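You operate a simulated robot arm through the tools that you are given. There is no shell and no other tool.

You run a simulated robot arm. Do the job below in one go: nothing can be reset, and whatever is moved stays where it is left.

## Task
Let the air off the tested tank, free it and stand it on the mat that the screen calls for.
Fine: GOOD goes on the good mat, LEAK on the rework mat, in its middle and lined up with it; shut the vent again.

It is judged by the outcome, as a careful person would: the job done as asked, and still so three seconds after it is handed in. It fails if anything else is knocked over, pushed out of place, dropped, spilled or broken.

## Robot
A 7-joint arm with a two-finger parallel gripper, fixed in place. Base frame: the origin is on the floor under the middle of its stand, x ahead of it, y to its left, z up. Readings come in m, degrees, newtons and seconds.
It reaches about 1.479 m from its shoulder. Its first joint turns from -166.0 to 166.0 degrees. Payload 4.4 kg.
Tool frame: the origin (TCP) lies between the finger pads and is the grasp point; the fingertips stand 0.023 m ahead of it; z points along the fingers, y is the line along which they close. The gripper opens to 0.094 m. The fingers are 0.038 m wide and 0.01 m thick; the gripper's body (0.054 by 0.096 m) begins 0.039 m behind the TCP.
Orientation is told as [roll, pitch, yaw] about the base's x, y, z axes, in that order, counted from this pose: with the fingers straight down and closing along the base's y, the tool's x points along the base's -x, its y along +y and its z along -z.

## Interface
- The arm moves only by the tool servo_tool. Its argument "deltas" is a list of rows, each an object (a shift or turn left out is 0, a gripper value left out holds the last) with "dr": the turn, a rotation vector about the base's x, y, z in units of 4 degrees (1.0 is 4 degrees), a list of three; "offset": the shift along the base's x, y, z in units of 20 mm (1.0 is 20 mm), a list of three; "jaw": the finger opening in m, from 0 to 0.094. In form: [{"dr": [ax, ay, az], "offset": [x, y, z], "jaw": jaw}, ...]. A call has 1 to 20 rows; each row shifts and turns the commanded pose from where the row before left it. A call with a number of a shift or a turn outside -1 to 1 is refused whole. Each row takes 0.2 s and may step no farther than 0.05 m and 8.6 degrees from the row before; otherwise, or with a gripper value out of range, the whole call is refused. A pose out of reach is approached as far as the arm can. The call stops where the force on the tool passes 90 N (or 10 N more than at its start, if that is more) or the arm is blocked; 0.2 s more then pass. Each finger travels about 0.072 m/s and halts on what it meets, pressing with about 38 N; the grip force reading is that of the motor and also rises with nothing between the fingers. The clock runs only during rows and for 0.2 s after the last one: add rows that do not move to give the fingers time. It gives the time, the measured TCP pose, the force on the tool (base axes), the opening and the grip force at its end, in the units of the frame above (readings bear some noise), with the torque about the TCP (base axes, N m) and any sound that the robot's microphone picked up.
- Cameras (640 x 400 px; columns grow to the right, rows downward): "scene" is fixed at [0.0492, 0.6488, 1.6707]; the picture's right is [-0.26, -0.97, 0.00], its down [-0.51, 0.14, -0.85] and it looks along [0.82, -0.22, -0.52] (base axes); focal length 308 px, centre (320, 200). "wrist" rides on the gripper at [0.086, 0.016, -0.075] in the tool frame; the picture's right is [-0.18, 0.98, 0.00], its down [-0.58, -0.11, -0.81] and it looks along [-0.79, -0.15, 0.59] (tool axes); focal length 243 px, centre (320, 200). There is no depth. A picture from a camera that has moved, and an enlarged one, comes with that camera's place and axes in the base frame and with its lens.
- grab_frame(camera): a new picture of that camera. No time passes.
- zoom(camera, box): a new picture of the part [left, top, right, bottom] of that camera's present view, enlarged. No time passes.
- sign_off(): hands the job in; it is judged then, once.

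Places have to be worked out from the pictures, the camera data and where the tool is seen. Open the gripper and draw the arm clear of the work before you hand the job in, unless the task says otherwise.

The tools are called after "Request:" as name(argument=value, ...) on one line, values as JSON. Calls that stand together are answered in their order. servo_tool: Moves the arm, as the interface text tells. Its arguments: {"type":"object","properties":{"deltas":{"type":"array","items":{"type":"object","properties":{"dr":{"type":"array","items":{"type":"number"}},"offset":{"type":"array","items":{"type":"number"}},"jaw":{"type":"number"}}}}},"required":["deltas"]} The other tools are called the same way: grab_frame (camera) takes a picture; zoom (camera, box) takes an enlarged picture of a part of a camera's view; sign_off () hands the job in.

At the start:

```text
time_s: 0.0
position: [0.5908, 0.1211, 1.297]
ee_rot: [0.0, 0.0, 0.0]
force: [0.0, 0.1, 1.2]
moment: [0.01, 0.0, -0.01]
opening: 0.0941
grip_force: 0.1
```

scene: 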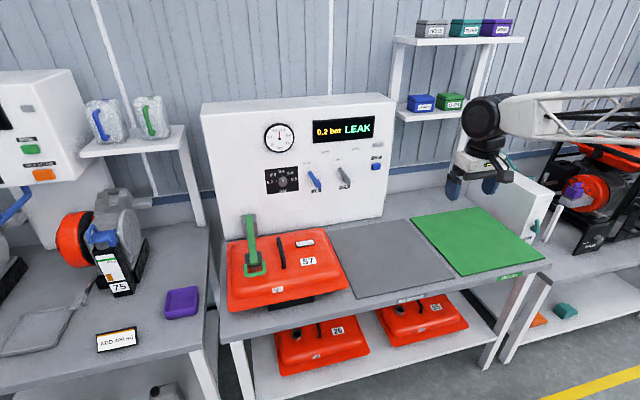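
wrist: 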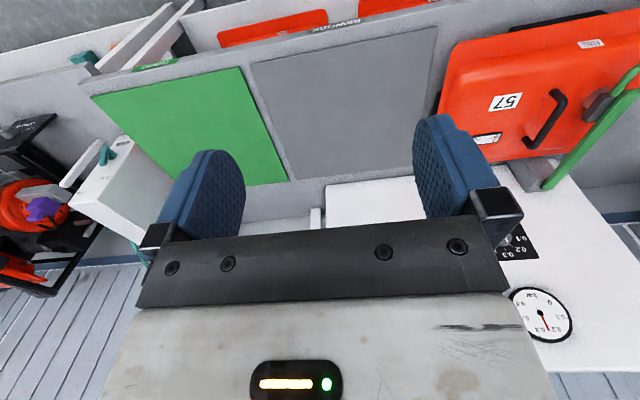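

The screen shows 0.2 bar LEAK, the red tank 57 is clamped with a green-handled clamp, and the grey mat seems to be labelled rework. I'll look closer at the details first.

Request:
zoom(camera="scene", box=[200, 90, 400, 215])

Request:
zoom(camera="scene", box=[210, 200, 370, 320])

Request:
zoom(camera="scene", box=[320, 200, 560, 350])

Request:
zoom(camera="wrist", box=[420, 0, 640, 200])

```text
3.20 times, centred on (300, 152) of scene
camera zoom: at [0.0492, 0.6488, 1.6707], right [-0.26, -0.97, 0.0], down [-0.51, 0.14, -0.85], along [0.82, -0.22, -0.52], focal length 986 px, centre (384, 352)
```

zoom: 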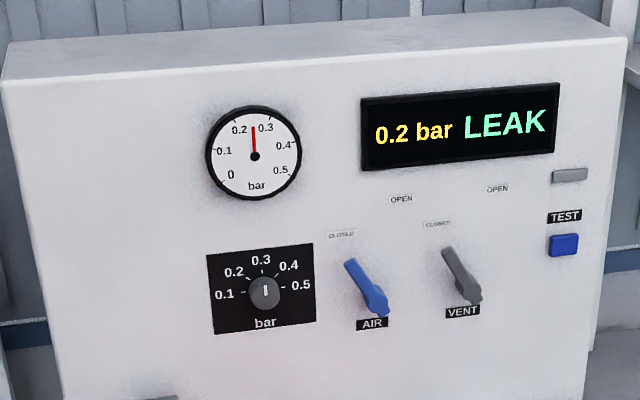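

```text
3.33 times, centred on (290, 260) of scene
camera zoom: at [0.0492, 0.6488, 1.6707], right [-0.26, -0.97, 0.0], down [-0.51, 0.14, -0.85], along [0.82, -0.22, -0.52], focal length 1027 px, centre (420, 0)
```

zoom: 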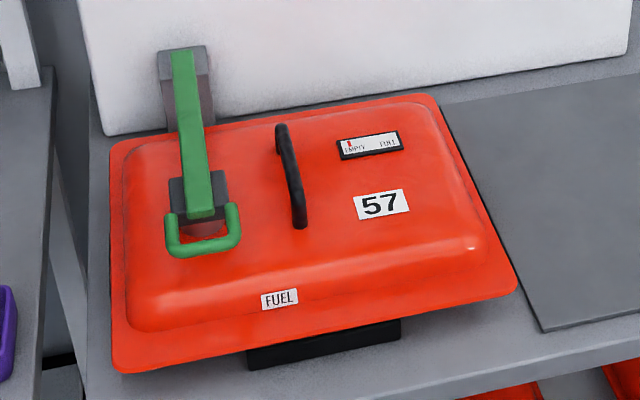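

```text
2.67 times, centred on (440, 275) of scene
camera zoom: at [0.0492, 0.6488, 1.6707], right [-0.26, -0.97, 0.0], down [-0.51, 0.14, -0.85], along [0.82, -0.22, -0.52], focal length 821 px, centre (0, 0)
```

zoom: 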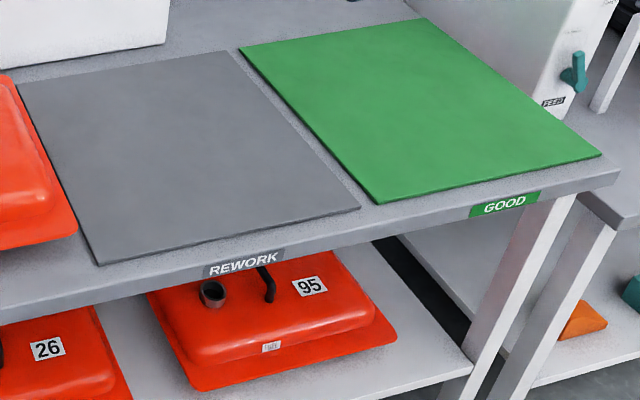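

```text
2.00 times, centred on (530, 100) of wrist
camera zoom: at [0.5046, 0.1379, 1.371], right [0.18, 0.98, 0.0], down [0.58, -0.11, 0.81], along [0.79, -0.15, -0.59], focal length 485 px, centre (-100, 400)
```

zoom: 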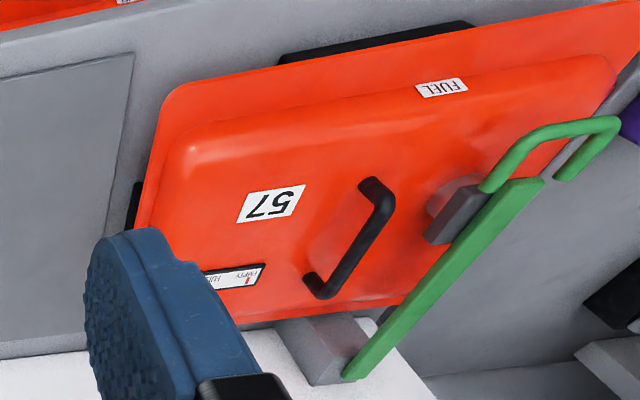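

The screen reads LEAK, and I place the grey rework mat at about x 0.727–1.126, y −0.067–0.329, z≈0.808. The panel face is near x≈1.18. I'll move closer and tilt the tool so the wrist camera sees the levers and the clamp.

Request:
servo_tool(deltas=[{"offset": [1, 0.8, 0], "dr": [0, -0.625, 0]}, {"offset": [1, 0.8, 0], "dr": [0, -0.625, 0]}, {"offset": [1, 0.8, 0], "dr": [0, -0.625, 0]}, {"offset": [1, 0.8, 0], "dr": [0, -0.625, 0]}, {"offset": [1, 0.8, 0], "dr": [0, -0.625, 0]}, {"offset": [1, 0.8, 0], "dr": [0, -0.625, 0]}, {"offset": [1, 0.8, 0], "dr": [0, -0.625, 0]}, {"offset": [1, 0.8, 0], "dr": [0, -0.625, 0]}])

Request:
grab_frame(camera="wrist")

Request:
grab_frame(camera="scene")

```text
time_s: 1.8
position: [0.7526, 0.2518, 1.2976]
ee_rot: [0.1, -20.0, 0.0]
force: [0.5, -0.3, 0.0]
moment: [-0.02, 0.03, -0.01]
opening: 0.094
grip_force: 0.0
```

```text
taken
camera wrist: at [0.6449, 0.2682, 1.3372], right [0.17, 0.98, 0.06], down [0.27, -0.11, 0.96], along [0.95, -0.15, -0.28], focal length 243 px, centre (320, 200)
```

wrist: 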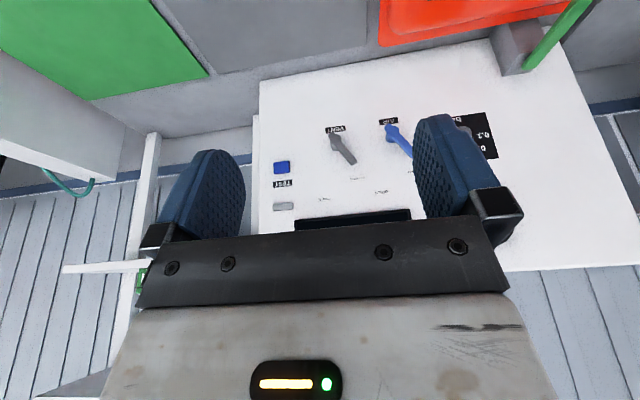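

```text
taken
```

scene: 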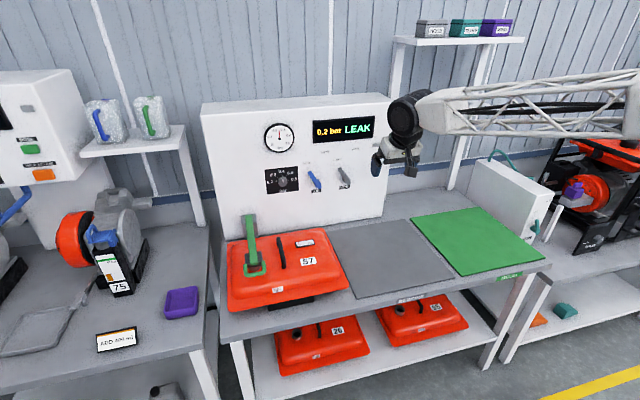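

Zooming in on the levers and labels to locate the vent lever in both views.

Request:
zoom(camera="wrist", box=[250, 100, 450, 225])

Request:
zoom(camera="scene", box=[290, 110, 390, 210])

```text
3.20 times, centred on (350, 162) of wrist
camera zoom: at [0.6449, 0.2682, 1.3372], right [0.17, 0.98, 0.06], down [0.27, -0.11, 0.96], along [0.95, -0.15, -0.28], focal length 776 px, centre (224, 320)
```

zoom: 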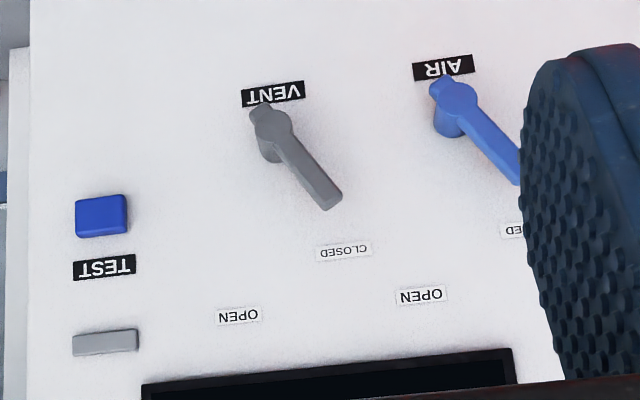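

```text
4.00 times, centred on (340, 160) of scene
camera zoom: at [0.0492, 0.6488, 1.6707], right [-0.26, -0.97, 0.0], down [-0.51, 0.14, -0.85], along [0.82, -0.22, -0.52], focal length 1232 px, centre (240, 360)
```

zoom: 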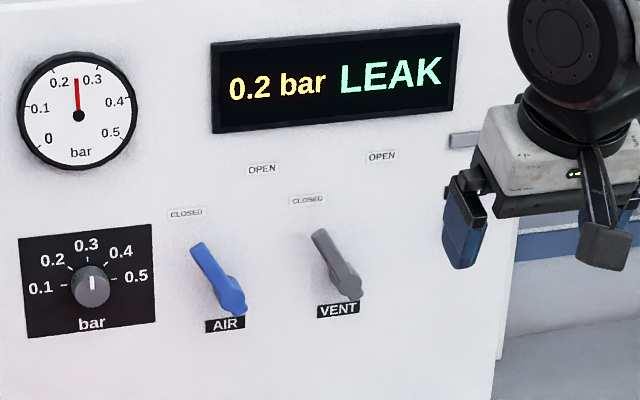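

The two views agree: the vent lever's hub is at about (1.151, 0.233, 1.041) and its tip at (1.142, 0.270, 1.112), pointing to CLOSED. AIR is also at CLOSED. I'll move in front of the vent lever with the tool pitched to −45° and the jaws at 0.05 m.

Request:
servo_tool(deltas=[{"offset": [0.94, 0, -0.6], "dr": [0, -0.39, 0], "jaw": 0.05}, {"offset": [0.94, 0, -0.6], "dr": [0, -0.39, 0]}, {"offset": [0.94, 0, -0.6], "dr": [0, -0.39, 0]}, {"offset": [0.94, 0, -0.6], "dr": [0, -0.39, 0]}, {"offset": [0.94, 0, -0.6], "dr": [0, -0.39, 0]}, {"offset": [0.94, 0, -0.6], "dr": [0, -0.39, 0]}, {"offset": [0.94, 0, -0.6], "dr": [0, -0.39, 0]}, {"offset": [0.94, 0, -0.6], "dr": [0, -0.39, 0]}, {"offset": [0.94, 0.1, -0.6], "dr": [0, -0.39, 0]}, {"offset": [0.94, 0.1, -0.6], "dr": [0, -0.39, 0]}, {"offset": [0.94, 0.1, -0.6], "dr": [0, -0.39, 0]}, {"offset": [0.94, 0.1, -0.6], "dr": [0, -0.39, 0]}, {"offset": [0.94, 0, -0.6], "dr": [0, -0.39, 0]}, {"offset": [0.94, 0, -0.6], "dr": [0, -0.39, 0]}, {"offset": [0.94, 0, -0.6], "dr": [0, -0.39, 0]}, {"offset": [0.94, 0, -0.6], "dr": [0, -0.39, 0]}])

Request:
grab_frame(camera="wrist")

Request:
grab_frame(camera="scene")

```text
time_s: 5.2
position: [1.0528, 0.2575, 1.1056]
ee_rot: [0.0, -45.0, -0.1]
force: [-0.1, -0.4, 0.1]
moment: [0.0, 0.03, 0.01]
opening: 0.0502
grip_force: 0.0
```

```text
taken
camera wrist: at [0.9385, 0.2735, 1.0968], right [0.13, 0.98, 0.13], down [-0.16, -0.11, 0.98], along [0.98, -0.15, 0.14], focal length 243 px, centre (320, 200)
```

wrist: 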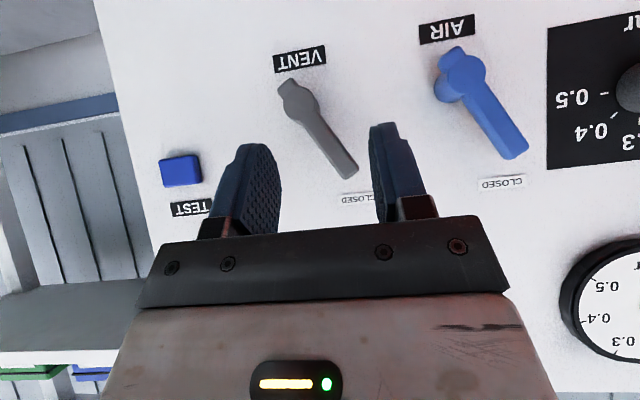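

```text
taken
```

scene: 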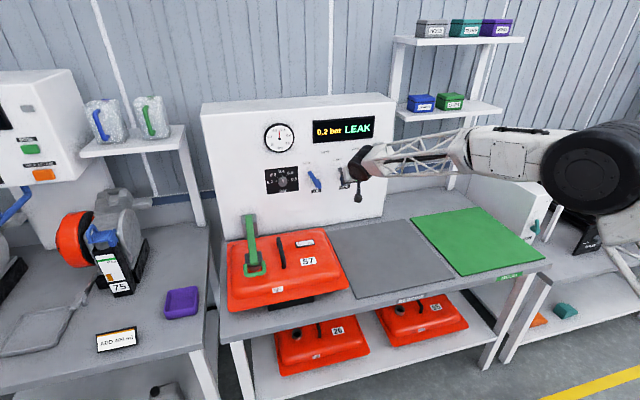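

The new view confirms the lever: tip about (1.142, 0.269, 1.106), panel face near x≈1.175. I'll advance so the open fingers straddle the lever without touching it.

Request:
servo_tool(deltas=[{"offset": [0.8, 0.05, -0.05]}, {"offset": [0.8, 0.05, -0.05]}, {"offset": [0.8, 0.05, -0.05]}, {"offset": [0.8, 0.05, -0.05]}, {"offset": [0.7, 0.05, -0.05]}, {}])

Request:
grab_frame(camera="wrist")

Request:
zoom(camera="scene", box=[290, 110, 390, 210])

```text
time_s: 6.6
position: [1.1317, 0.2611, 1.0995]
ee_rot: [-0.1, -44.9, 0.0]
force: [0.0, -0.6, -0.4]
moment: [0.0, 0.02, 0.0]
opening: 0.0502
grip_force: 0.0
```

```text
taken
camera wrist: at [1.0182, 0.2776, 1.0915], right [0.13, 0.98, 0.13], down [-0.16, -0.11, 0.98], along [0.98, -0.15, 0.14], focal length 243 px, centre (320, 200)
```

wrist: 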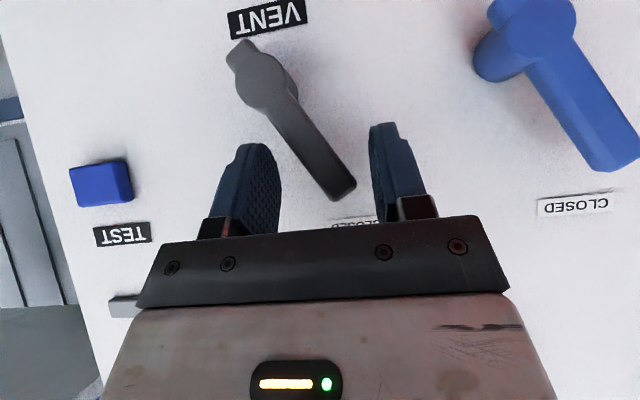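

```text
4.00 times, centred on (340, 160) of scene
camera zoom: at [0.0492, 0.6488, 1.6707], right [-0.26, -0.97, 0.0], down [-0.51, 0.14, -0.85], along [0.82, -0.22, -0.52], focal length 1232 px, centre (240, 360)
```

zoom: 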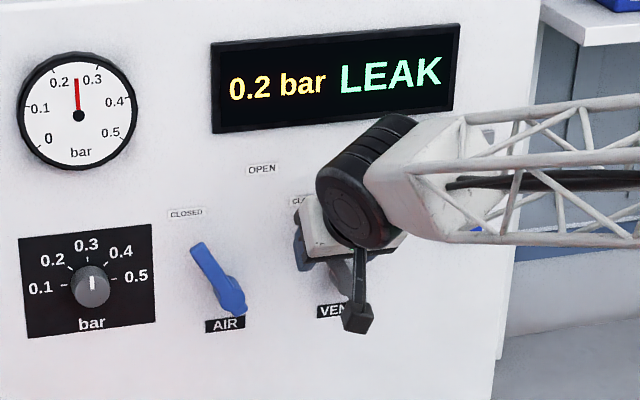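

The lever sits between the fingers with no contact. I'll push it toward OPEN (−y) in small steps and watch the forces and the gauge.

Request:
servo_tool(deltas=[{"offset": [0, -0.4, 0]}, {"offset": [0, -0.4, 0]}, {"offset": [0, -0.4, 0.05]}, {"offset": [0, -0.4, 0.05]}])

Request:
grab_frame(camera="wrist")

Request:
zoom(camera="scene", box=[250, 110, 390, 210])

```text
time_s: 7.6
position: [1.1311, 0.2311, 1.102]
ee_rot: [0.0, -45.0, 0.0]
force: [0.2, 0.1, 0.3]
moment: [0.0, 0.02, 0.02]
opening: 0.0503
grip_force: 0.6
```

```text
taken
camera wrist: at [1.0183, 0.2469, 1.0932], right [0.13, 0.98, 0.13], down [-0.16, -0.11, 0.98], along [0.98, -0.15, 0.14], focal length 243 px, centre (320, 200)
```

wrist: 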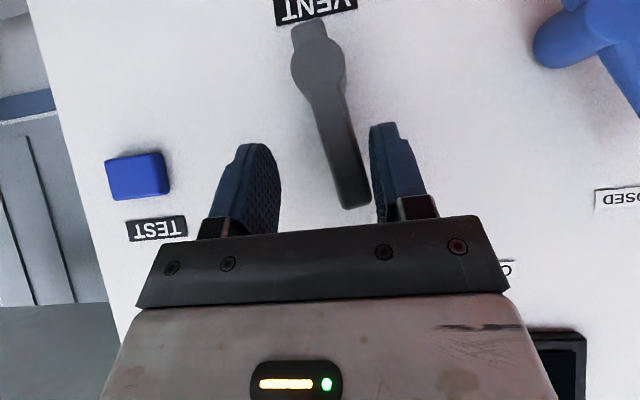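

```text
4.00 times, centred on (320, 160) of scene
camera zoom: at [0.0492, 0.6488, 1.6707], right [-0.26, -0.97, 0.0], down [-0.51, 0.14, -0.85], along [0.82, -0.22, -0.52], focal length 1232 px, centre (320, 360)
```

zoom: 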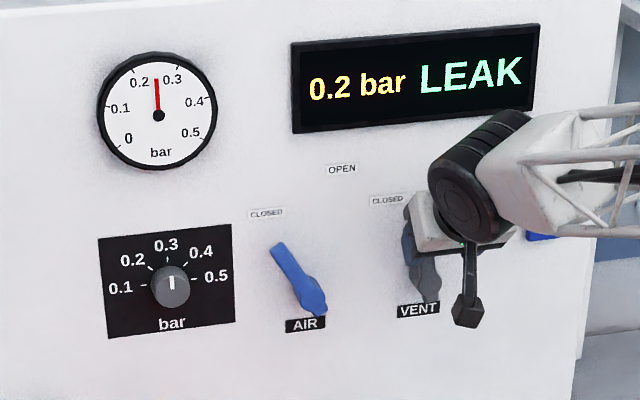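

The lever is turning freely and is nearly upright now; the gauge hasn't dropped yet. I'll keep going toward OPEN.

Request:
servo_tool(deltas=[{"offset": [0, -0.4, 0]}, {"offset": [0, -0.4, 0]}, {"offset": [0, -0.4, -0.05]}, {"offset": [0, -0.4, -0.05]}, {}])

Request:
grab_frame(camera="wrist")

Request:
zoom(camera="scene", box=[250, 110, 390, 210])

```text
time_s: 8.8
position: [1.1315, 0.1979, 1.1009]
ee_rot: [0.0, -44.9, 0.1]
force: [-0.5, 1.5, 0.2]
moment: [0.05, 0.05, 0.04]
opening: 0.0505
grip_force: 0.7
```

```text
taken
camera wrist: at [1.0166, 0.214, 1.0921], right [0.13, 0.98, 0.13], down [-0.16, -0.11, 0.98], along [0.98, -0.15, 0.14], focal length 243 px, centre (320, 200)
```

wrist: 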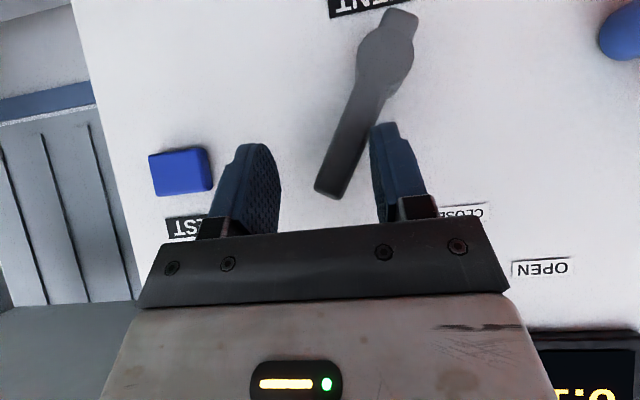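

```text
4.00 times, centred on (320, 160) of scene
camera zoom: at [0.0492, 0.6488, 1.6707], right [-0.26, -0.97, 0.0], down [-0.51, 0.14, -0.85], along [0.82, -0.22, -0.52], focal length 1232 px, centre (320, 360)
```

zoom: 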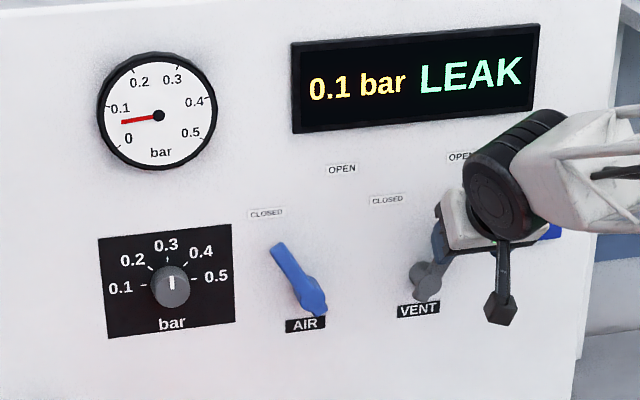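

The lever has reached about −25°, and the gauge is dropping (0.08 bar). I'll nudge it slightly further and wait for the pressure to fall to zero.

Request:
servo_tool(deltas=[{"offset": [0, -0.2, 0]}, {"offset": [0, -0.2, 0]}, {}, {}, {}, {}, {}, {}, {}, {}])

Request:
grab_frame(camera="wrist")

Request:
zoom(camera="scene", box=[250, 110, 390, 210])

```text
time_s: 11.0
position: [1.1313, 0.1911, 1.1005]
ee_rot: [0.0, -44.9, 0.0]
force: [-10.1, 24.5, 17.2]
moment: [1.09, -0.27, 0.62]
opening: 0.0615
grip_force: 13.4
```

```text
taken
camera wrist: at [1.0168, 0.2076, 1.0923], right [0.13, 0.98, 0.13], down [-0.16, -0.11, 0.98], along [0.98, -0.15, 0.14], focal length 243 px, centre (320, 200)
```

wrist: 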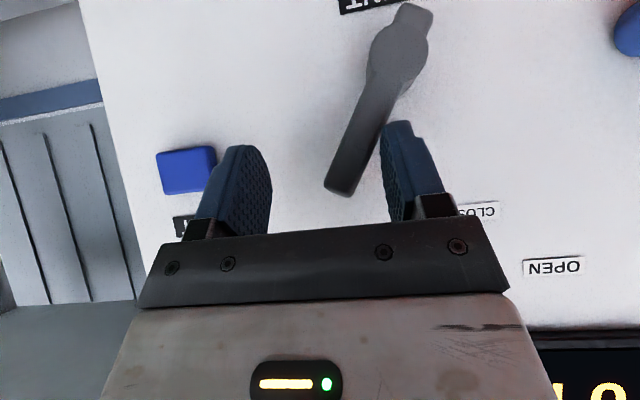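

```text
4.00 times, centred on (320, 160) of scene
camera zoom: at [0.0492, 0.6488, 1.6707], right [-0.26, -0.97, 0.0], down [-0.51, 0.14, -0.85], along [0.82, -0.22, -0.52], focal length 1232 px, centre (320, 360)
```

zoom: 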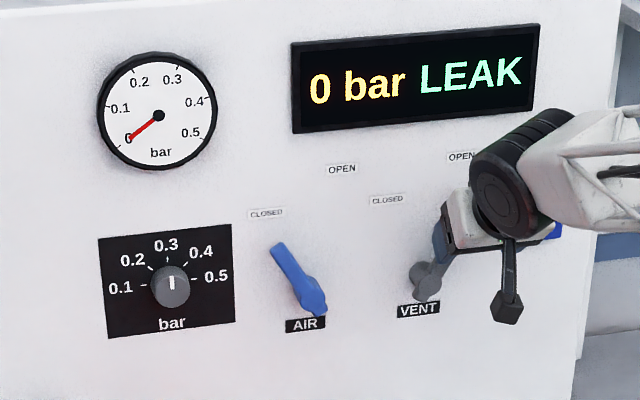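

The lever is at its OPEN stop (25 N reaction) and the gauge and screen read 0 bar. I'll ease off the lever and withdraw straight back from it.

Request:
servo_tool(deltas=[{"offset": [0, 0.5, 0], "jaw": 0.06}, {"offset": [0, 0.3, 0]}, {"offset": [-0.8, 0, 0]}, {"offset": [-1, 0, 0]}, {"offset": [-1, 0, 0]}, {"offset": [-1, 0, 0]}, {"offset": [-1, 0, 0]}, {}])

Request:
grab_frame(camera="wrist")

Request:
zoom(camera="scene", box=[250, 110, 390, 210])

Request:
zoom(camera="scene", box=[215, 205, 355, 315])

```text
time_s: 12.8
position: [1.0321, 0.2065, 1.0996]
ee_rot: [0.0, -45.1, 0.1]
force: [0.6, 0.2, -0.4]
moment: [-0.01, -0.02, -0.05]
opening: 0.0599
grip_force: 0.1
```

```text
taken
camera wrist: at [0.9174, 0.2225, 1.0913], right [0.13, 0.98, 0.13], down [-0.16, -0.11, 0.98], along [0.98, -0.15, 0.14], focal length 243 px, centre (320, 200)
```

wrist: 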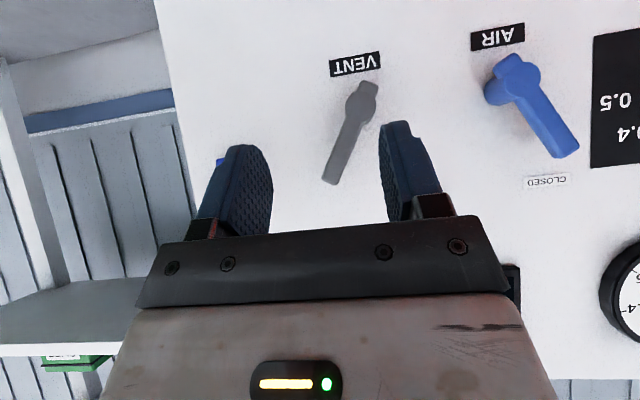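

```text
4.00 times, centred on (320, 160) of scene
camera zoom: at [0.0492, 0.6488, 1.6707], right [-0.26, -0.97, 0.0], down [-0.51, 0.14, -0.85], along [0.82, -0.22, -0.52], focal length 1232 px, centre (320, 360)
```

zoom: 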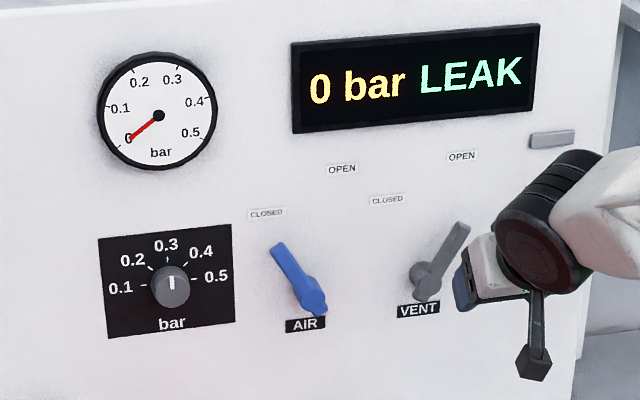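

```text
3.64 times, centred on (285, 260) of scene
camera zoom: at [0.0492, 0.6488, 1.6707], right [-0.26, -0.97, 0.0], down [-0.51, 0.14, -0.85], along [0.82, -0.22, -0.52], focal length 1120 px, centre (447, -18)
```

zoom: 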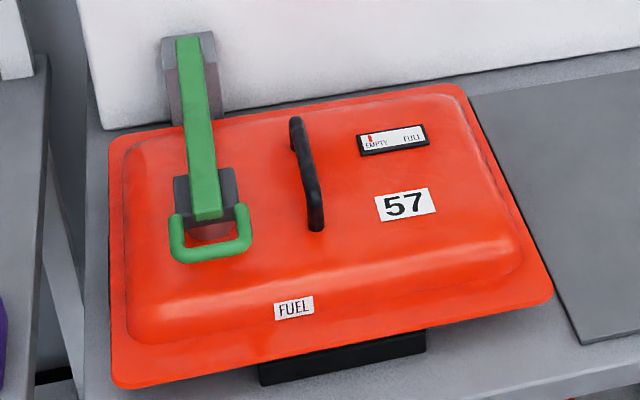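

The vent lever stays open and the pressure is 0. From the pictures, the clamp's green bar is about horizontal at z≈0.945, with its hinge near (1.135, 0.66) and its U-handle crossbar from (0.802, 0.633) to (0.802, 0.693). I'll draw back and look at it more closely.

Request:
servo_tool(deltas=[{"offset": [-0.92, 0.3, 0.6], "dr": [0, 0.5, 0]}, {"offset": [-0.92, 0.3, 0.6], "dr": [0, 0.5, 0]}, {"offset": [-0.92, 0.6, 0.6], "dr": [0, 0.5, 0]}, {"offset": [-0.92, 0.7, 0.6], "dr": [0, 0.5, 0]}, {"offset": [-0.92, 0.7, 0.6], "dr": [0, 0.5, 0]}, {"offset": [-0.92, 0.7, 0.6], "dr": [0, 0.5, 0]}, {"offset": [-0.92, 0.7, 0.6], "dr": [0, 0.5, 0]}, {"offset": [-0.92, 0.7, 0.6], "dr": [0, 0.5, 0]}, {"offset": [-0.92, 0.7, 0.4], "dr": [0, 0.5, 0]}, {"offset": [-0.92, 0.7, 0.4], "dr": [0, 0.5, 0]}, {"offset": [-0.92, 0.7, 0.3], "dr": [0, 0.5, 0]}, {"offset": [-0.92, 0.7, 0.3], "dr": [0, 0.5, 0]}, {"offset": [-0.92, 0.7, 0.3], "dr": [0, 0.5, 0]}, {"offset": [-0.92, 0.7, 0.3], "dr": [0, 0.5, 0]}, {"offset": [-0.92, 0.7, 0.3], "dr": [0, 0.5, 0]}, {"offset": [-0.92, 0.7, 0.2], "dr": [0, 0.5, 0]}])

Request:
grab_frame(camera="wrist")

Request:
grab_frame(camera="scene")

```text
time_s: 16.2
position: [0.7407, 0.4133, 1.2445]
ee_rot: [0.0, -12.8, -0.1]
force: [-0.1, 0.7, 0.2]
moment: [-0.02, 0.01, 0.05]
opening: 0.0602
grip_force: 0.0
```

```text
taken
camera wrist: at [0.6395, 0.4302, 1.2968], right [0.18, 0.98, 0.04], down [0.39, -0.11, 0.92], along [0.9, -0.15, -0.4], focal length 243 px, centre (320, 200)
```

wrist: 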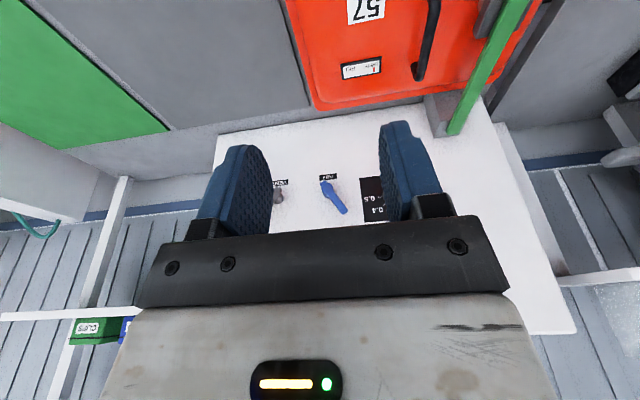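

```text
taken
```

scene: 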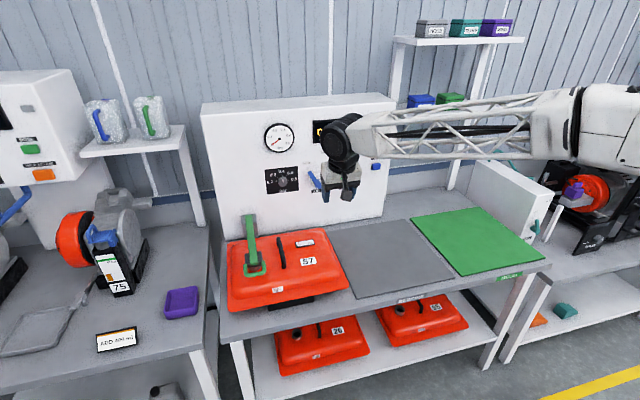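

I'll level the tool and yaw it +90°, so the wrist camera looks sideways at the clamp. That is also the orientation I'd need to grip its crossbar.

Request:
servo_tool(deltas=[{"dr": [0, 0.8, 0], "offset": [0.3, 0, 0]}, {"dr": [0, 0.8, 0], "offset": [0.3, 0, 0]}, {"dr": [0, 0.8, 0], "offset": [0.3, 0, 0]}, {"dr": [0, 0.8, 0], "offset": [0.3, 0, 0]}, {"dr": [0, 0, 1], "offset": [0.3, 0, 0]}, {"dr": [0, 0, 1], "offset": [0.3, 0, 0]}, {"dr": [0, 0, 1], "offset": [0.3, 0, 0]}, {"dr": [0, 0, 1], "offset": [0.3, 0, 0]}, {"dr": [0, 0, 1], "offset": [0.3, 0, 0]}, {"dr": [0, 0, 1], "offset": [0.3, 0, 0]}, {"dr": [0, 0, 1], "offset": [0.3, 0, 0]}, {"dr": [0, 0, 1], "offset": [0.3, 0, 0]}, {"dr": [0, 0, 1], "offset": [0.3, 0, 0]}, {"dr": [0, 0, 1], "offset": [0.3, 0, 0]}, {"dr": [0, 0, 1], "offset": [0.3, 0, 0]}, {"dr": [0, 0, 1], "offset": [0.3, 0, 0]}, {"dr": [0, 0, 1], "offset": [0.3, 0, 0]}, {"dr": [0, 0, 1], "offset": [0.3, 0, 0]}, {"dr": [0, 0, 1], "offset": [0.3, 0, 0]}, {"dr": [0, 0, 1], "offset": [0.3, 0, 0]}])

Request:
servo_tool(deltas=[{"dr": [0, 0, 1]}, {"dr": [0, 0, 1]}, {"dr": [0, 0, 1]}, {"dr": [0, 0, 1]}, {"dr": [0, 0, 1]}, {"dr": [0, 0, 1]}, {"dr": [0, 0, 0.5]}])

Request:
grab_frame(camera="wrist")

Request:
grab_frame(camera="scene")

```text
time_s: 20.4
position: [0.8598, 0.4128, 1.2454]
ee_rot: [-0.1, -0.2, 64.1]
force: [-0.1, -0.2, 0.3]
moment: [0.01, -0.02, -0.02]
opening: 0.06
grip_force: 0.1
```

```text
time_s: 22.0
position: [0.8599, 0.4124, 1.2454]
ee_rot: [0.0, -0.2, 90.0]
force: [-0.1, 0.9, -0.5]
moment: [0.02, 0.02, 0.01]
opening: 0.0602
grip_force: 0.1
```

```text
taken
camera wrist: at [0.8435, 0.3249, 1.3195], right [-0.98, 0.18, 0.0], down [0.11, 0.58, 0.81], along [0.15, 0.79, -0.59], focal length 243 px, centre (320, 200)
```

wrist: 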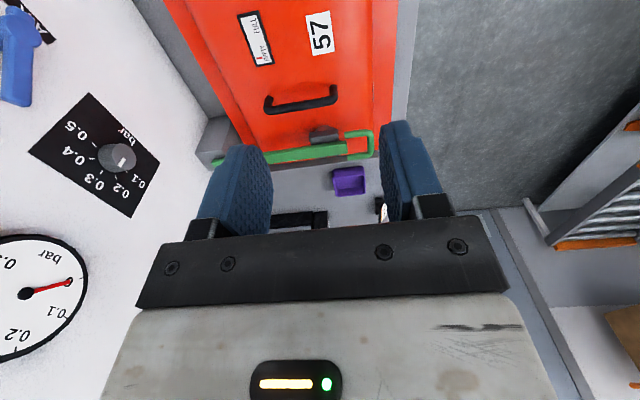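

```text
taken
```

scene: 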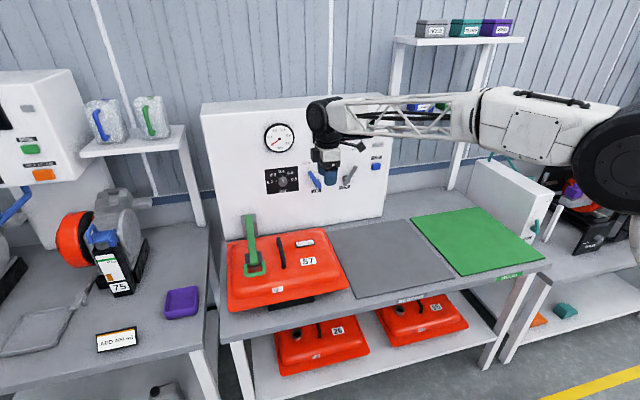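

Good view of the clamp from the side; zooming in on it.

Request:
zoom(camera="wrist", box=[200, 60, 400, 185])

Request:
zoom(camera="scene", box=[220, 205, 300, 285])

```text
3.20 times, centred on (300, 122) of wrist
camera zoom: at [0.8435, 0.3249, 1.3195], right [-0.98, 0.18, 0.0], down [0.11, 0.58, 0.81], along [0.15, 0.79, -0.59], focal length 776 px, centre (384, 448)
```

zoom: 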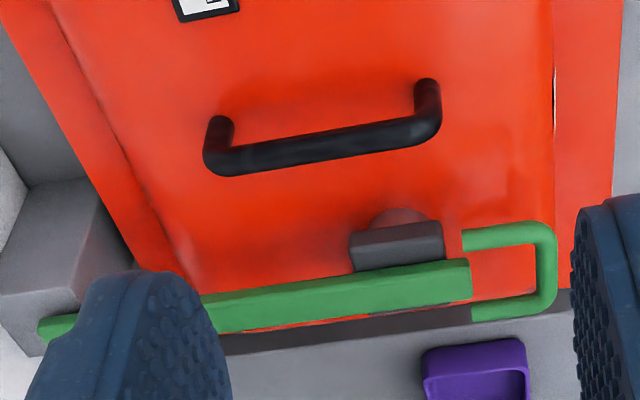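

```text
5.00 times, centred on (260, 245) of scene
camera zoom: at [0.0492, 0.6488, 1.6707], right [-0.26, -0.97, 0.0], down [-0.51, 0.14, -0.85], along [0.82, -0.22, -0.52], focal length 1540 px, centre (620, -25)
```

zoom: 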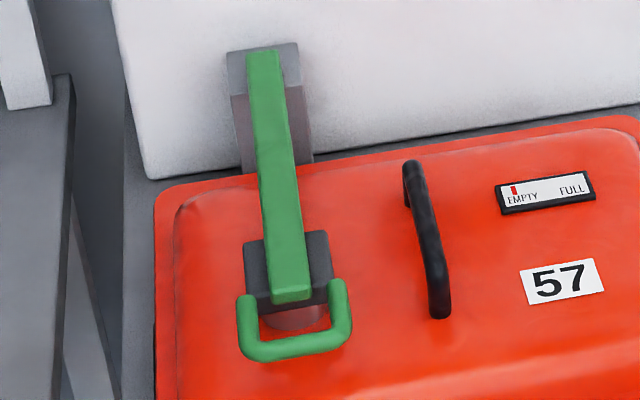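

Triangulating both views, the crossbar is centred at about (0.802, 0.666, 0.944) with roughly 13 mm diameter, the tank top is at z≈0.896, and the hinge is near (1.13, 0.665, 0.935). I'll pitch the yawed tool to −45° and hover above and in front of the crossbar.

Request:
servo_tool(deltas=[{"offset": [-0.41, 0.907, -0.4], "dr": [0, -0.8036, 0], "jaw": 0.05}, {"offset": [-0.41, 0.907, -0.4], "dr": [0, -0.8036, 0]}, {"offset": [-0.41, 0.907, -0.4], "dr": [0, -0.8036, 0]}, {"offset": [-0.41, 0.907, -0.4], "dr": [0, -0.8036, 0]}, {"offset": [-0.41, 0.907, -0.4], "dr": [0, -0.8036, 0]}, {"offset": [-0.41, 0.907, -0.4], "dr": [0, -0.8036, 0]}, {"offset": [-0.41, 0.907, -0.4], "dr": [0, -0.8036, 0]}, {"offset": [-0.41, 0.907, -0.6], "dr": [0, -0.8036, 0]}, {"offset": [-0.41, 0.907, -0.6], "dr": [0, -0.8036, 0]}, {"offset": [-0.41, 0.907, -0.6], "dr": [0, -0.8036, 0]}, {"offset": [-0.41, 0.907, -0.6], "dr": [0, -0.8036, 0]}, {"offset": [-0.41, 0.907, -0.6], "dr": [0, -0.8036, 0]}, {"offset": [-0.41, 0.907, -0.6], "dr": [0, -0.8036, 0]}, {"offset": [-0.41, 0.907, -0.6], "dr": [0, -0.8036, 0]}])

Request:
grab_frame(camera="wrist")

Request:
grab_frame(camera="scene")

```text
time_s: 25.0
position: [0.7429, 0.668, 1.1095]
ee_rot: [-45.0, -0.2, 90.1]
force: [-0.2, -0.7, 1.2]
moment: [0.01, 0.0, 0.03]
opening: 0.05
grip_force: 0.1
```

```text
taken
camera wrist: at [0.6792, 0.5819, 1.1491], right [-0.7, 0.18, -0.69], down [-0.49, 0.58, 0.65], along [0.52, 0.79, -0.31], focal length 243 px, centre (320, 200)
```

wrist: 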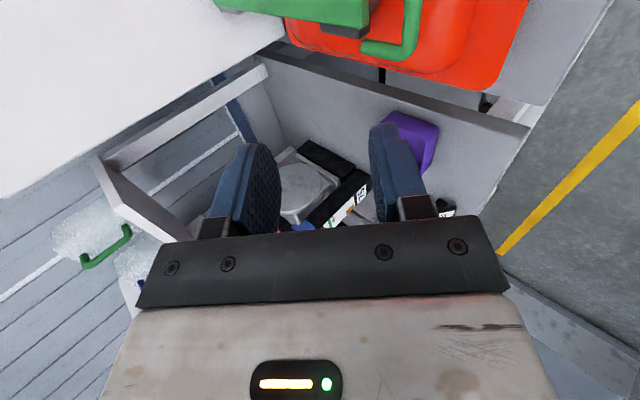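

```text
taken
```

scene: 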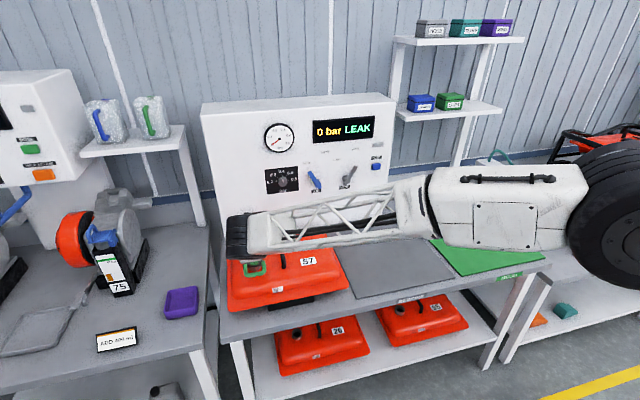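

The tool is oriented correctly and hovering clear. I'll lower to the pre-grasp point, about 8 cm back along the approach line from the crossbar, and check alignment.

Request:
servo_tool(deltas=[{"offset": [0, 0, -1]}, {"offset": [0, 0, -1]}, {"offset": [0, 0, -1]}, {"offset": [0, -0.05, -1]}, {"offset": [0.1, -0.05, -1]}, {"offset": [0, 0, -0.4]}, {}])

Request:
grab_frame(camera="wrist")

Request:
zoom(camera="scene", box=[200, 200, 320, 300])

```text
time_s: 26.6
position: [0.7445, 0.6642, 0.998]
ee_rot: [-44.9, -0.1, 90.1]
force: [0.2, -0.1, -0.4]
moment: [0.0, 0.0, -0.01]
opening: 0.0502
grip_force: 0.0
```

```text
taken
camera wrist: at [0.6805, 0.5772, 1.0385], right [-0.7, 0.18, -0.69], down [-0.49, 0.58, 0.65], along [0.52, 0.79, -0.31], focal length 243 px, centre (320, 200)
```

wrist: 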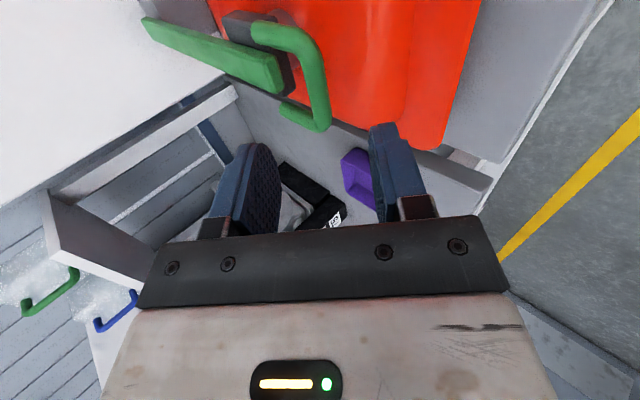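

```text
4.00 times, centred on (260, 250) of scene
camera zoom: at [0.0492, 0.6488, 1.6707], right [-0.26, -0.97, 0.0], down [-0.51, 0.14, -0.85], along [0.82, -0.22, -0.52], focal length 1232 px, centre (560, 0)
```

zoom: 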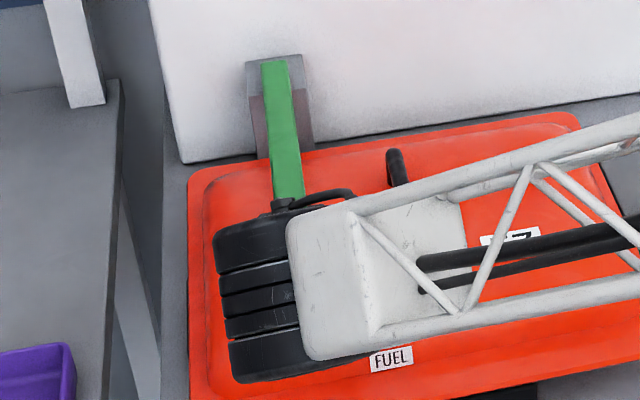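

Zooming in on the crossbar to refine its location relative to the fingers.

Request:
zoom(camera="wrist", box=[200, 0, 420, 150])

```text
2.67 times, centred on (310, 75) of wrist
camera zoom: at [0.6805, 0.5772, 1.0385], right [-0.7, 0.18, -0.69], down [-0.49, 0.58, 0.65], along [0.52, 0.79, -0.31], focal length 647 px, centre (347, 533)
```

zoom: 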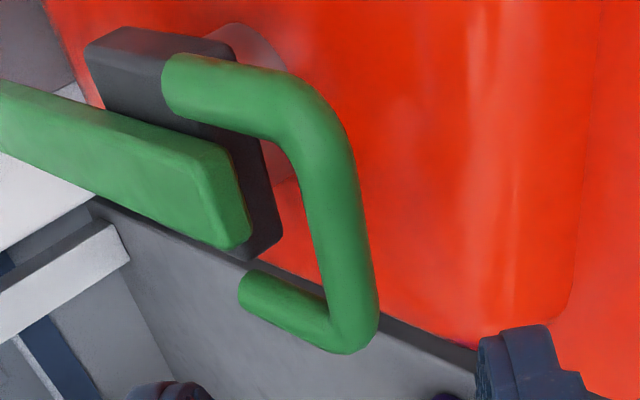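

The crossbar refines to about (0.805, 0.664–0.666, 0.940). I'll advance along the approach line until the fingertips are about 2 cm short of it, then re-check.

Request:
servo_tool(deltas=[{"offset": [0.72, 0.0, -0.62]}, {"offset": [0.72, 0.0, -0.62]}, {}])

Request:
grab_frame(camera="wrist")

Request:
zoom(camera="wrist", box=[200, 40, 440, 190])

```text
time_s: 27.4
position: [0.773, 0.6635, 0.9731]
ee_rot: [-44.9, -0.1, 90.0]
force: [-0.8, 0.9, 0.0]
moment: [0.03, 0.01, 0.01]
opening: 0.0499
grip_force: 0.1
```

```text
taken
camera wrist: at [0.7092, 0.5777, 1.0145], right [-0.7, 0.18, -0.69], down [-0.49, 0.58, 0.65], along [0.52, 0.79, -0.31], focal length 243 px, centre (320, 200)
```

wrist: 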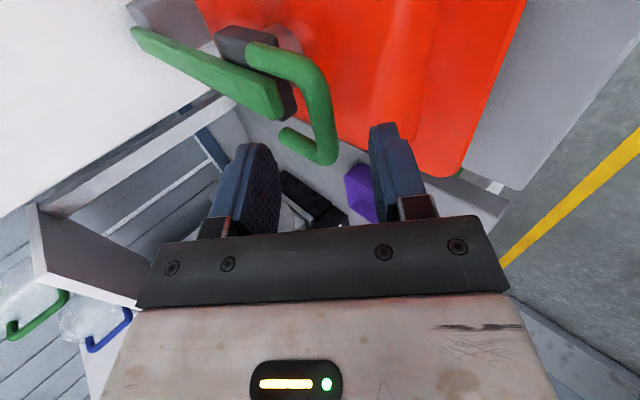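

```text
2.67 times, centred on (320, 115) of wrist
camera zoom: at [0.7092, 0.5777, 1.0145], right [-0.7, 0.18, -0.69], down [-0.49, 0.58, 0.65], along [0.52, 0.79, -0.31], focal length 647 px, centre (320, 427)
```

zoom: 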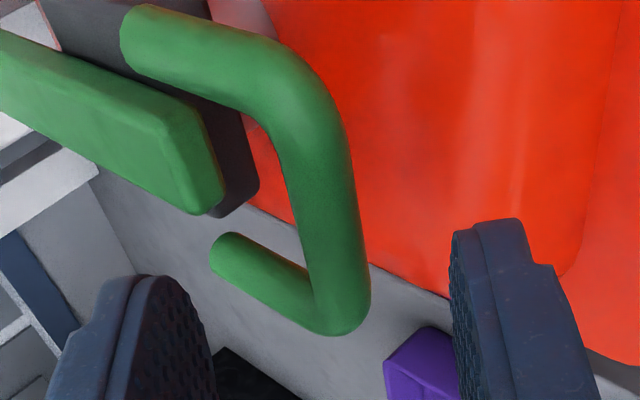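

In the tool frame the crossbar lies about 48 mm ahead, well centred, needing about +2 mm in y. I'll narrow the jaws to 36 mm for tank clearance and advance 42 mm.

Request:
servo_tool(deltas=[{"jaw": 0.036, "offset": [0, 0.1, 0]}, {}, {"offset": [0.37, 0, -0.37]}, {"offset": [0.37, 0, -0.37]}, {"offset": [0.37, 0, -0.37]}, {"offset": [0.37, 0, -0.37]}, {}])

Request:
grab_frame(camera="wrist")

Request:
zoom(camera="wrist", box=[200, 80, 440, 230])

```text
time_s: 29.0
position: [0.8049, 0.6668, 0.944]
ee_rot: [-44.9, 0.0, 90.0]
force: [-0.1, 0.3, 0.2]
moment: [0.01, 0.01, 0.0]
opening: 0.036
grip_force: 0.0
```

```text
taken
camera wrist: at [0.7412, 0.5807, 0.985], right [-0.7, 0.18, -0.69], down [-0.49, 0.58, 0.65], along [0.52, 0.79, -0.31], focal length 243 px, centre (320, 200)
```

wrist: 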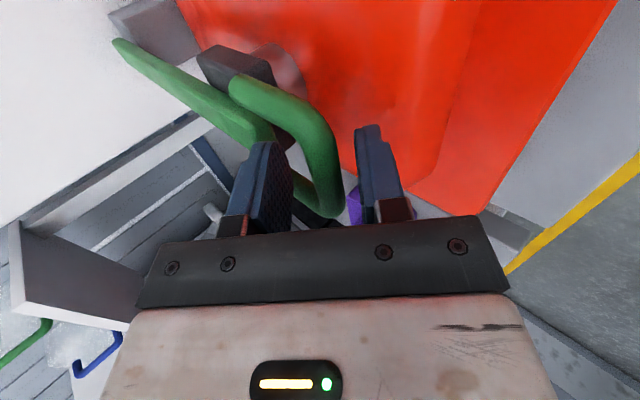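

```text
2.67 times, centred on (320, 155) of wrist
camera zoom: at [0.7412, 0.5807, 0.985], right [-0.7, 0.18, -0.69], down [-0.49, 0.58, 0.65], along [0.52, 0.79, -0.31], focal length 647 px, centre (320, 320)
```

zoom: 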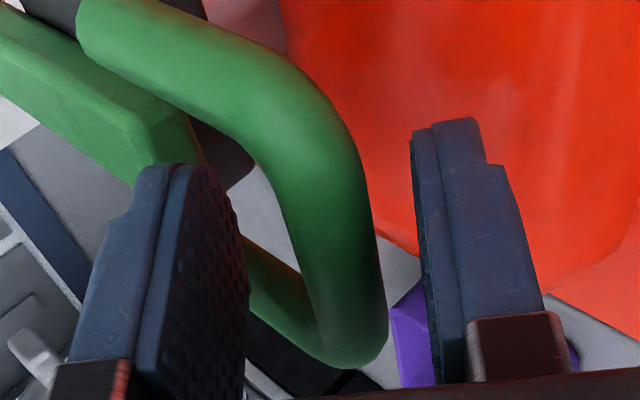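

The crossbar lies centred between the fingers (within about 2 mm) and about 3 mm ahead of the TCP. I'll close the gripper on it.

Request:
servo_tool(deltas=[{"jaw": 0.02}, {"jaw": 0.0}, {}, {}])

Request:
zoom(camera="wrist", box=[200, 80, 440, 230])

```text
time_s: 30.0
position: [0.8051, 0.6672, 0.9423]
ee_rot: [-44.9, -0.1, 90.0]
force: [-15.6, -2.7, -1.2]
moment: [-0.19, 0.08, -0.2]
opening: 0.0136
grip_force: 45.0
```

```text
2.67 times, centred on (320, 155) of wrist
camera zoom: at [0.7407, 0.5808, 0.985], right [-0.7, 0.18, -0.69], down [-0.49, 0.58, 0.65], along [0.52, 0.79, -0.31], focal length 647 px, centre (320, 320)
```

zoom: 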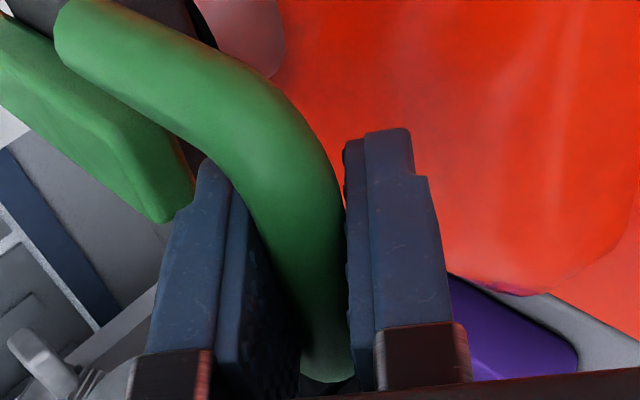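

Gripped: opening 13.6 mm, matching the bar. I'll lift along an arc about the estimated hinge (1.135, z 0.935, radius 0.328), beginning with the first 9° to check the resistance.

Request:
servo_tool(deltas=[{"offset": [0.038, 0, 0.858]}, {"offset": [0.082, 0, 0.8545]}, {"offset": [0.127, 0, 0.849]}])

Request:
grab_frame(camera="wrist")

Request:
zoom(camera="scene", box=[200, 190, 340, 310])

```text
time_s: 30.8
position: [0.8106, 0.6673, 0.9958]
ee_rot: [-45.0, -0.3, 90.1]
force: [-12.5, 17.7, 1.7]
moment: [0.55, -0.08, 0.47]
opening: 0.0135
grip_force: 44.7
```

```text
taken
camera wrist: at [0.7461, 0.5804, 1.0367], right [-0.7, 0.18, -0.69], down [-0.49, 0.58, 0.65], along [0.52, 0.79, -0.31], focal length 243 px, centre (320, 200)
```

wrist: 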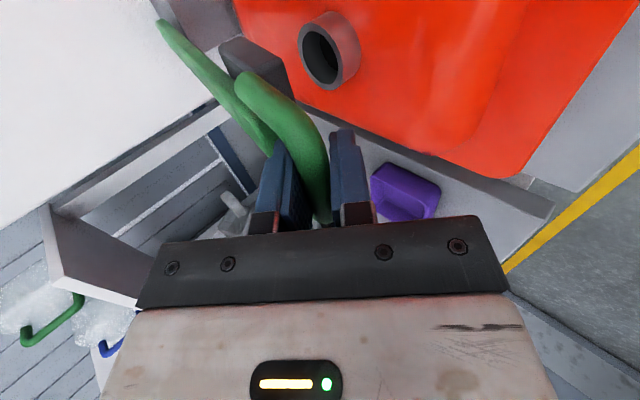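

```text
3.33 times, centred on (270, 250) of scene
camera zoom: at [0.0492, 0.6488, 1.6707], right [-0.26, -0.97, 0.0], down [-0.51, 0.14, -0.85], along [0.82, -0.22, -0.52], focal length 1027 px, centre (487, 33)
```

zoom: 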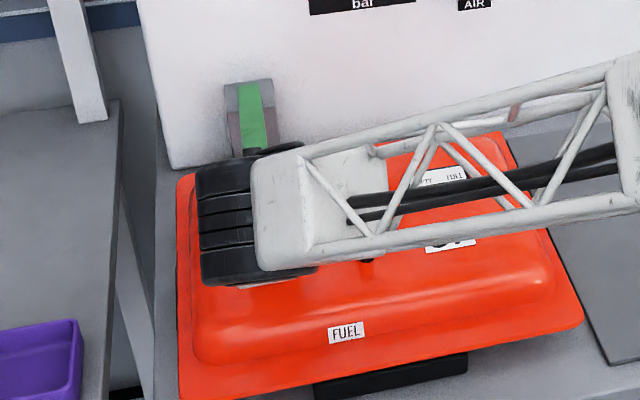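

The lever rises and the tank stayed put; there's a slight sideways contact (17 N in +y), so I'll shift 1 mm in +y. Then I'll continue the arc to about 25°.

Request:
servo_tool(deltas=[{"offset": [0.171, 0.06, 0.8415]}, {"offset": [0.215, 0, 0.8315]}, {"offset": [0.258, 0, 0.819]}, {"offset": [0.301, 0, 0.804]}, {"offset": [0.342, 0, 0.787]}])

Request:
grab_frame(camera="wrist")

```text
time_s: 32.0
position: [0.8363, 0.667, 1.0765]
ee_rot: [-45.0, 0.0, 90.1]
force: [-9.2, -21.9, 2.9]
moment: [0.58, -0.06, 0.67]
opening: 0.0137
grip_force: 45.1
```

```text
taken
camera wrist: at [0.7721, 0.5806, 1.1177], right [-0.7, 0.18, -0.69], down [-0.49, 0.58, 0.65], along [0.52, 0.79, -0.31], focal length 243 px, centre (320, 200)
```

wrist: 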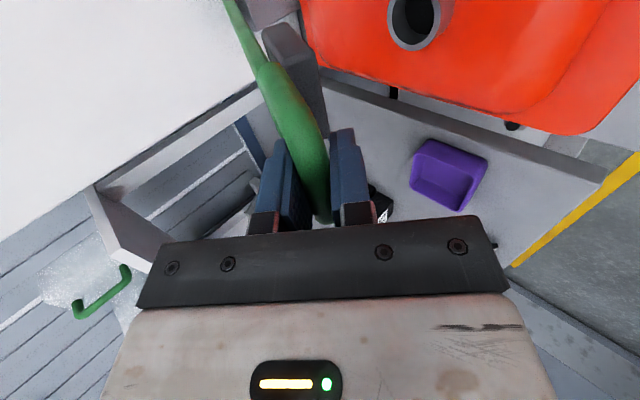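

Still rising smoothly; I'll take back half a millimetre in y and continue the arc to about 46°.

Request:
servo_tool(deltas=[{"offset": [0.383, -0.03, 0.768]}, {"offset": [0.423, 0, 0.747]}, {"offset": [0.461, 0, 0.724]}, {"offset": [0.499, 0, 0.699]}, {"offset": [0.535, 0, 0.672]}, {"offset": [0.569, 0, 0.643]}, {"offset": [0.602, 0, 0.612]}])

Request:
grab_frame(camera="wrist")

Request:
grab_frame(camera="scene")

```text
time_s: 33.6
position: [0.9063, 0.6678, 1.1751]
ee_rot: [-45.1, -0.1, 90.1]
force: [-4.7, 0.0, 2.1]
moment: [0.28, 0.13, 0.29]
opening: 0.0138
grip_force: 45.1
```

```text
taken
camera wrist: at [0.842, 0.581, 1.2147], right [-0.7, 0.18, -0.69], down [-0.49, 0.58, 0.65], along [0.52, 0.79, -0.31], focal length 243 px, centre (320, 200)
```

wrist: 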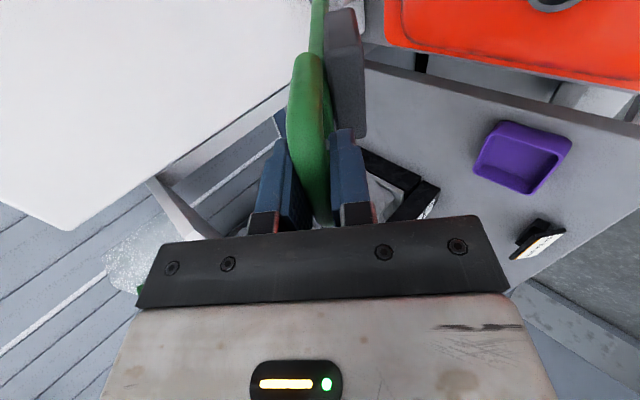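

```text
taken
```

scene: 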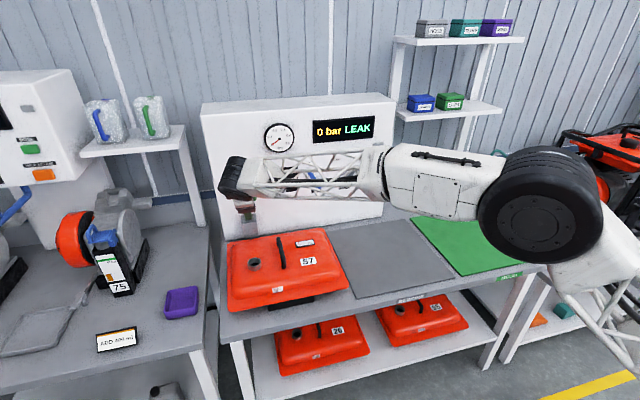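

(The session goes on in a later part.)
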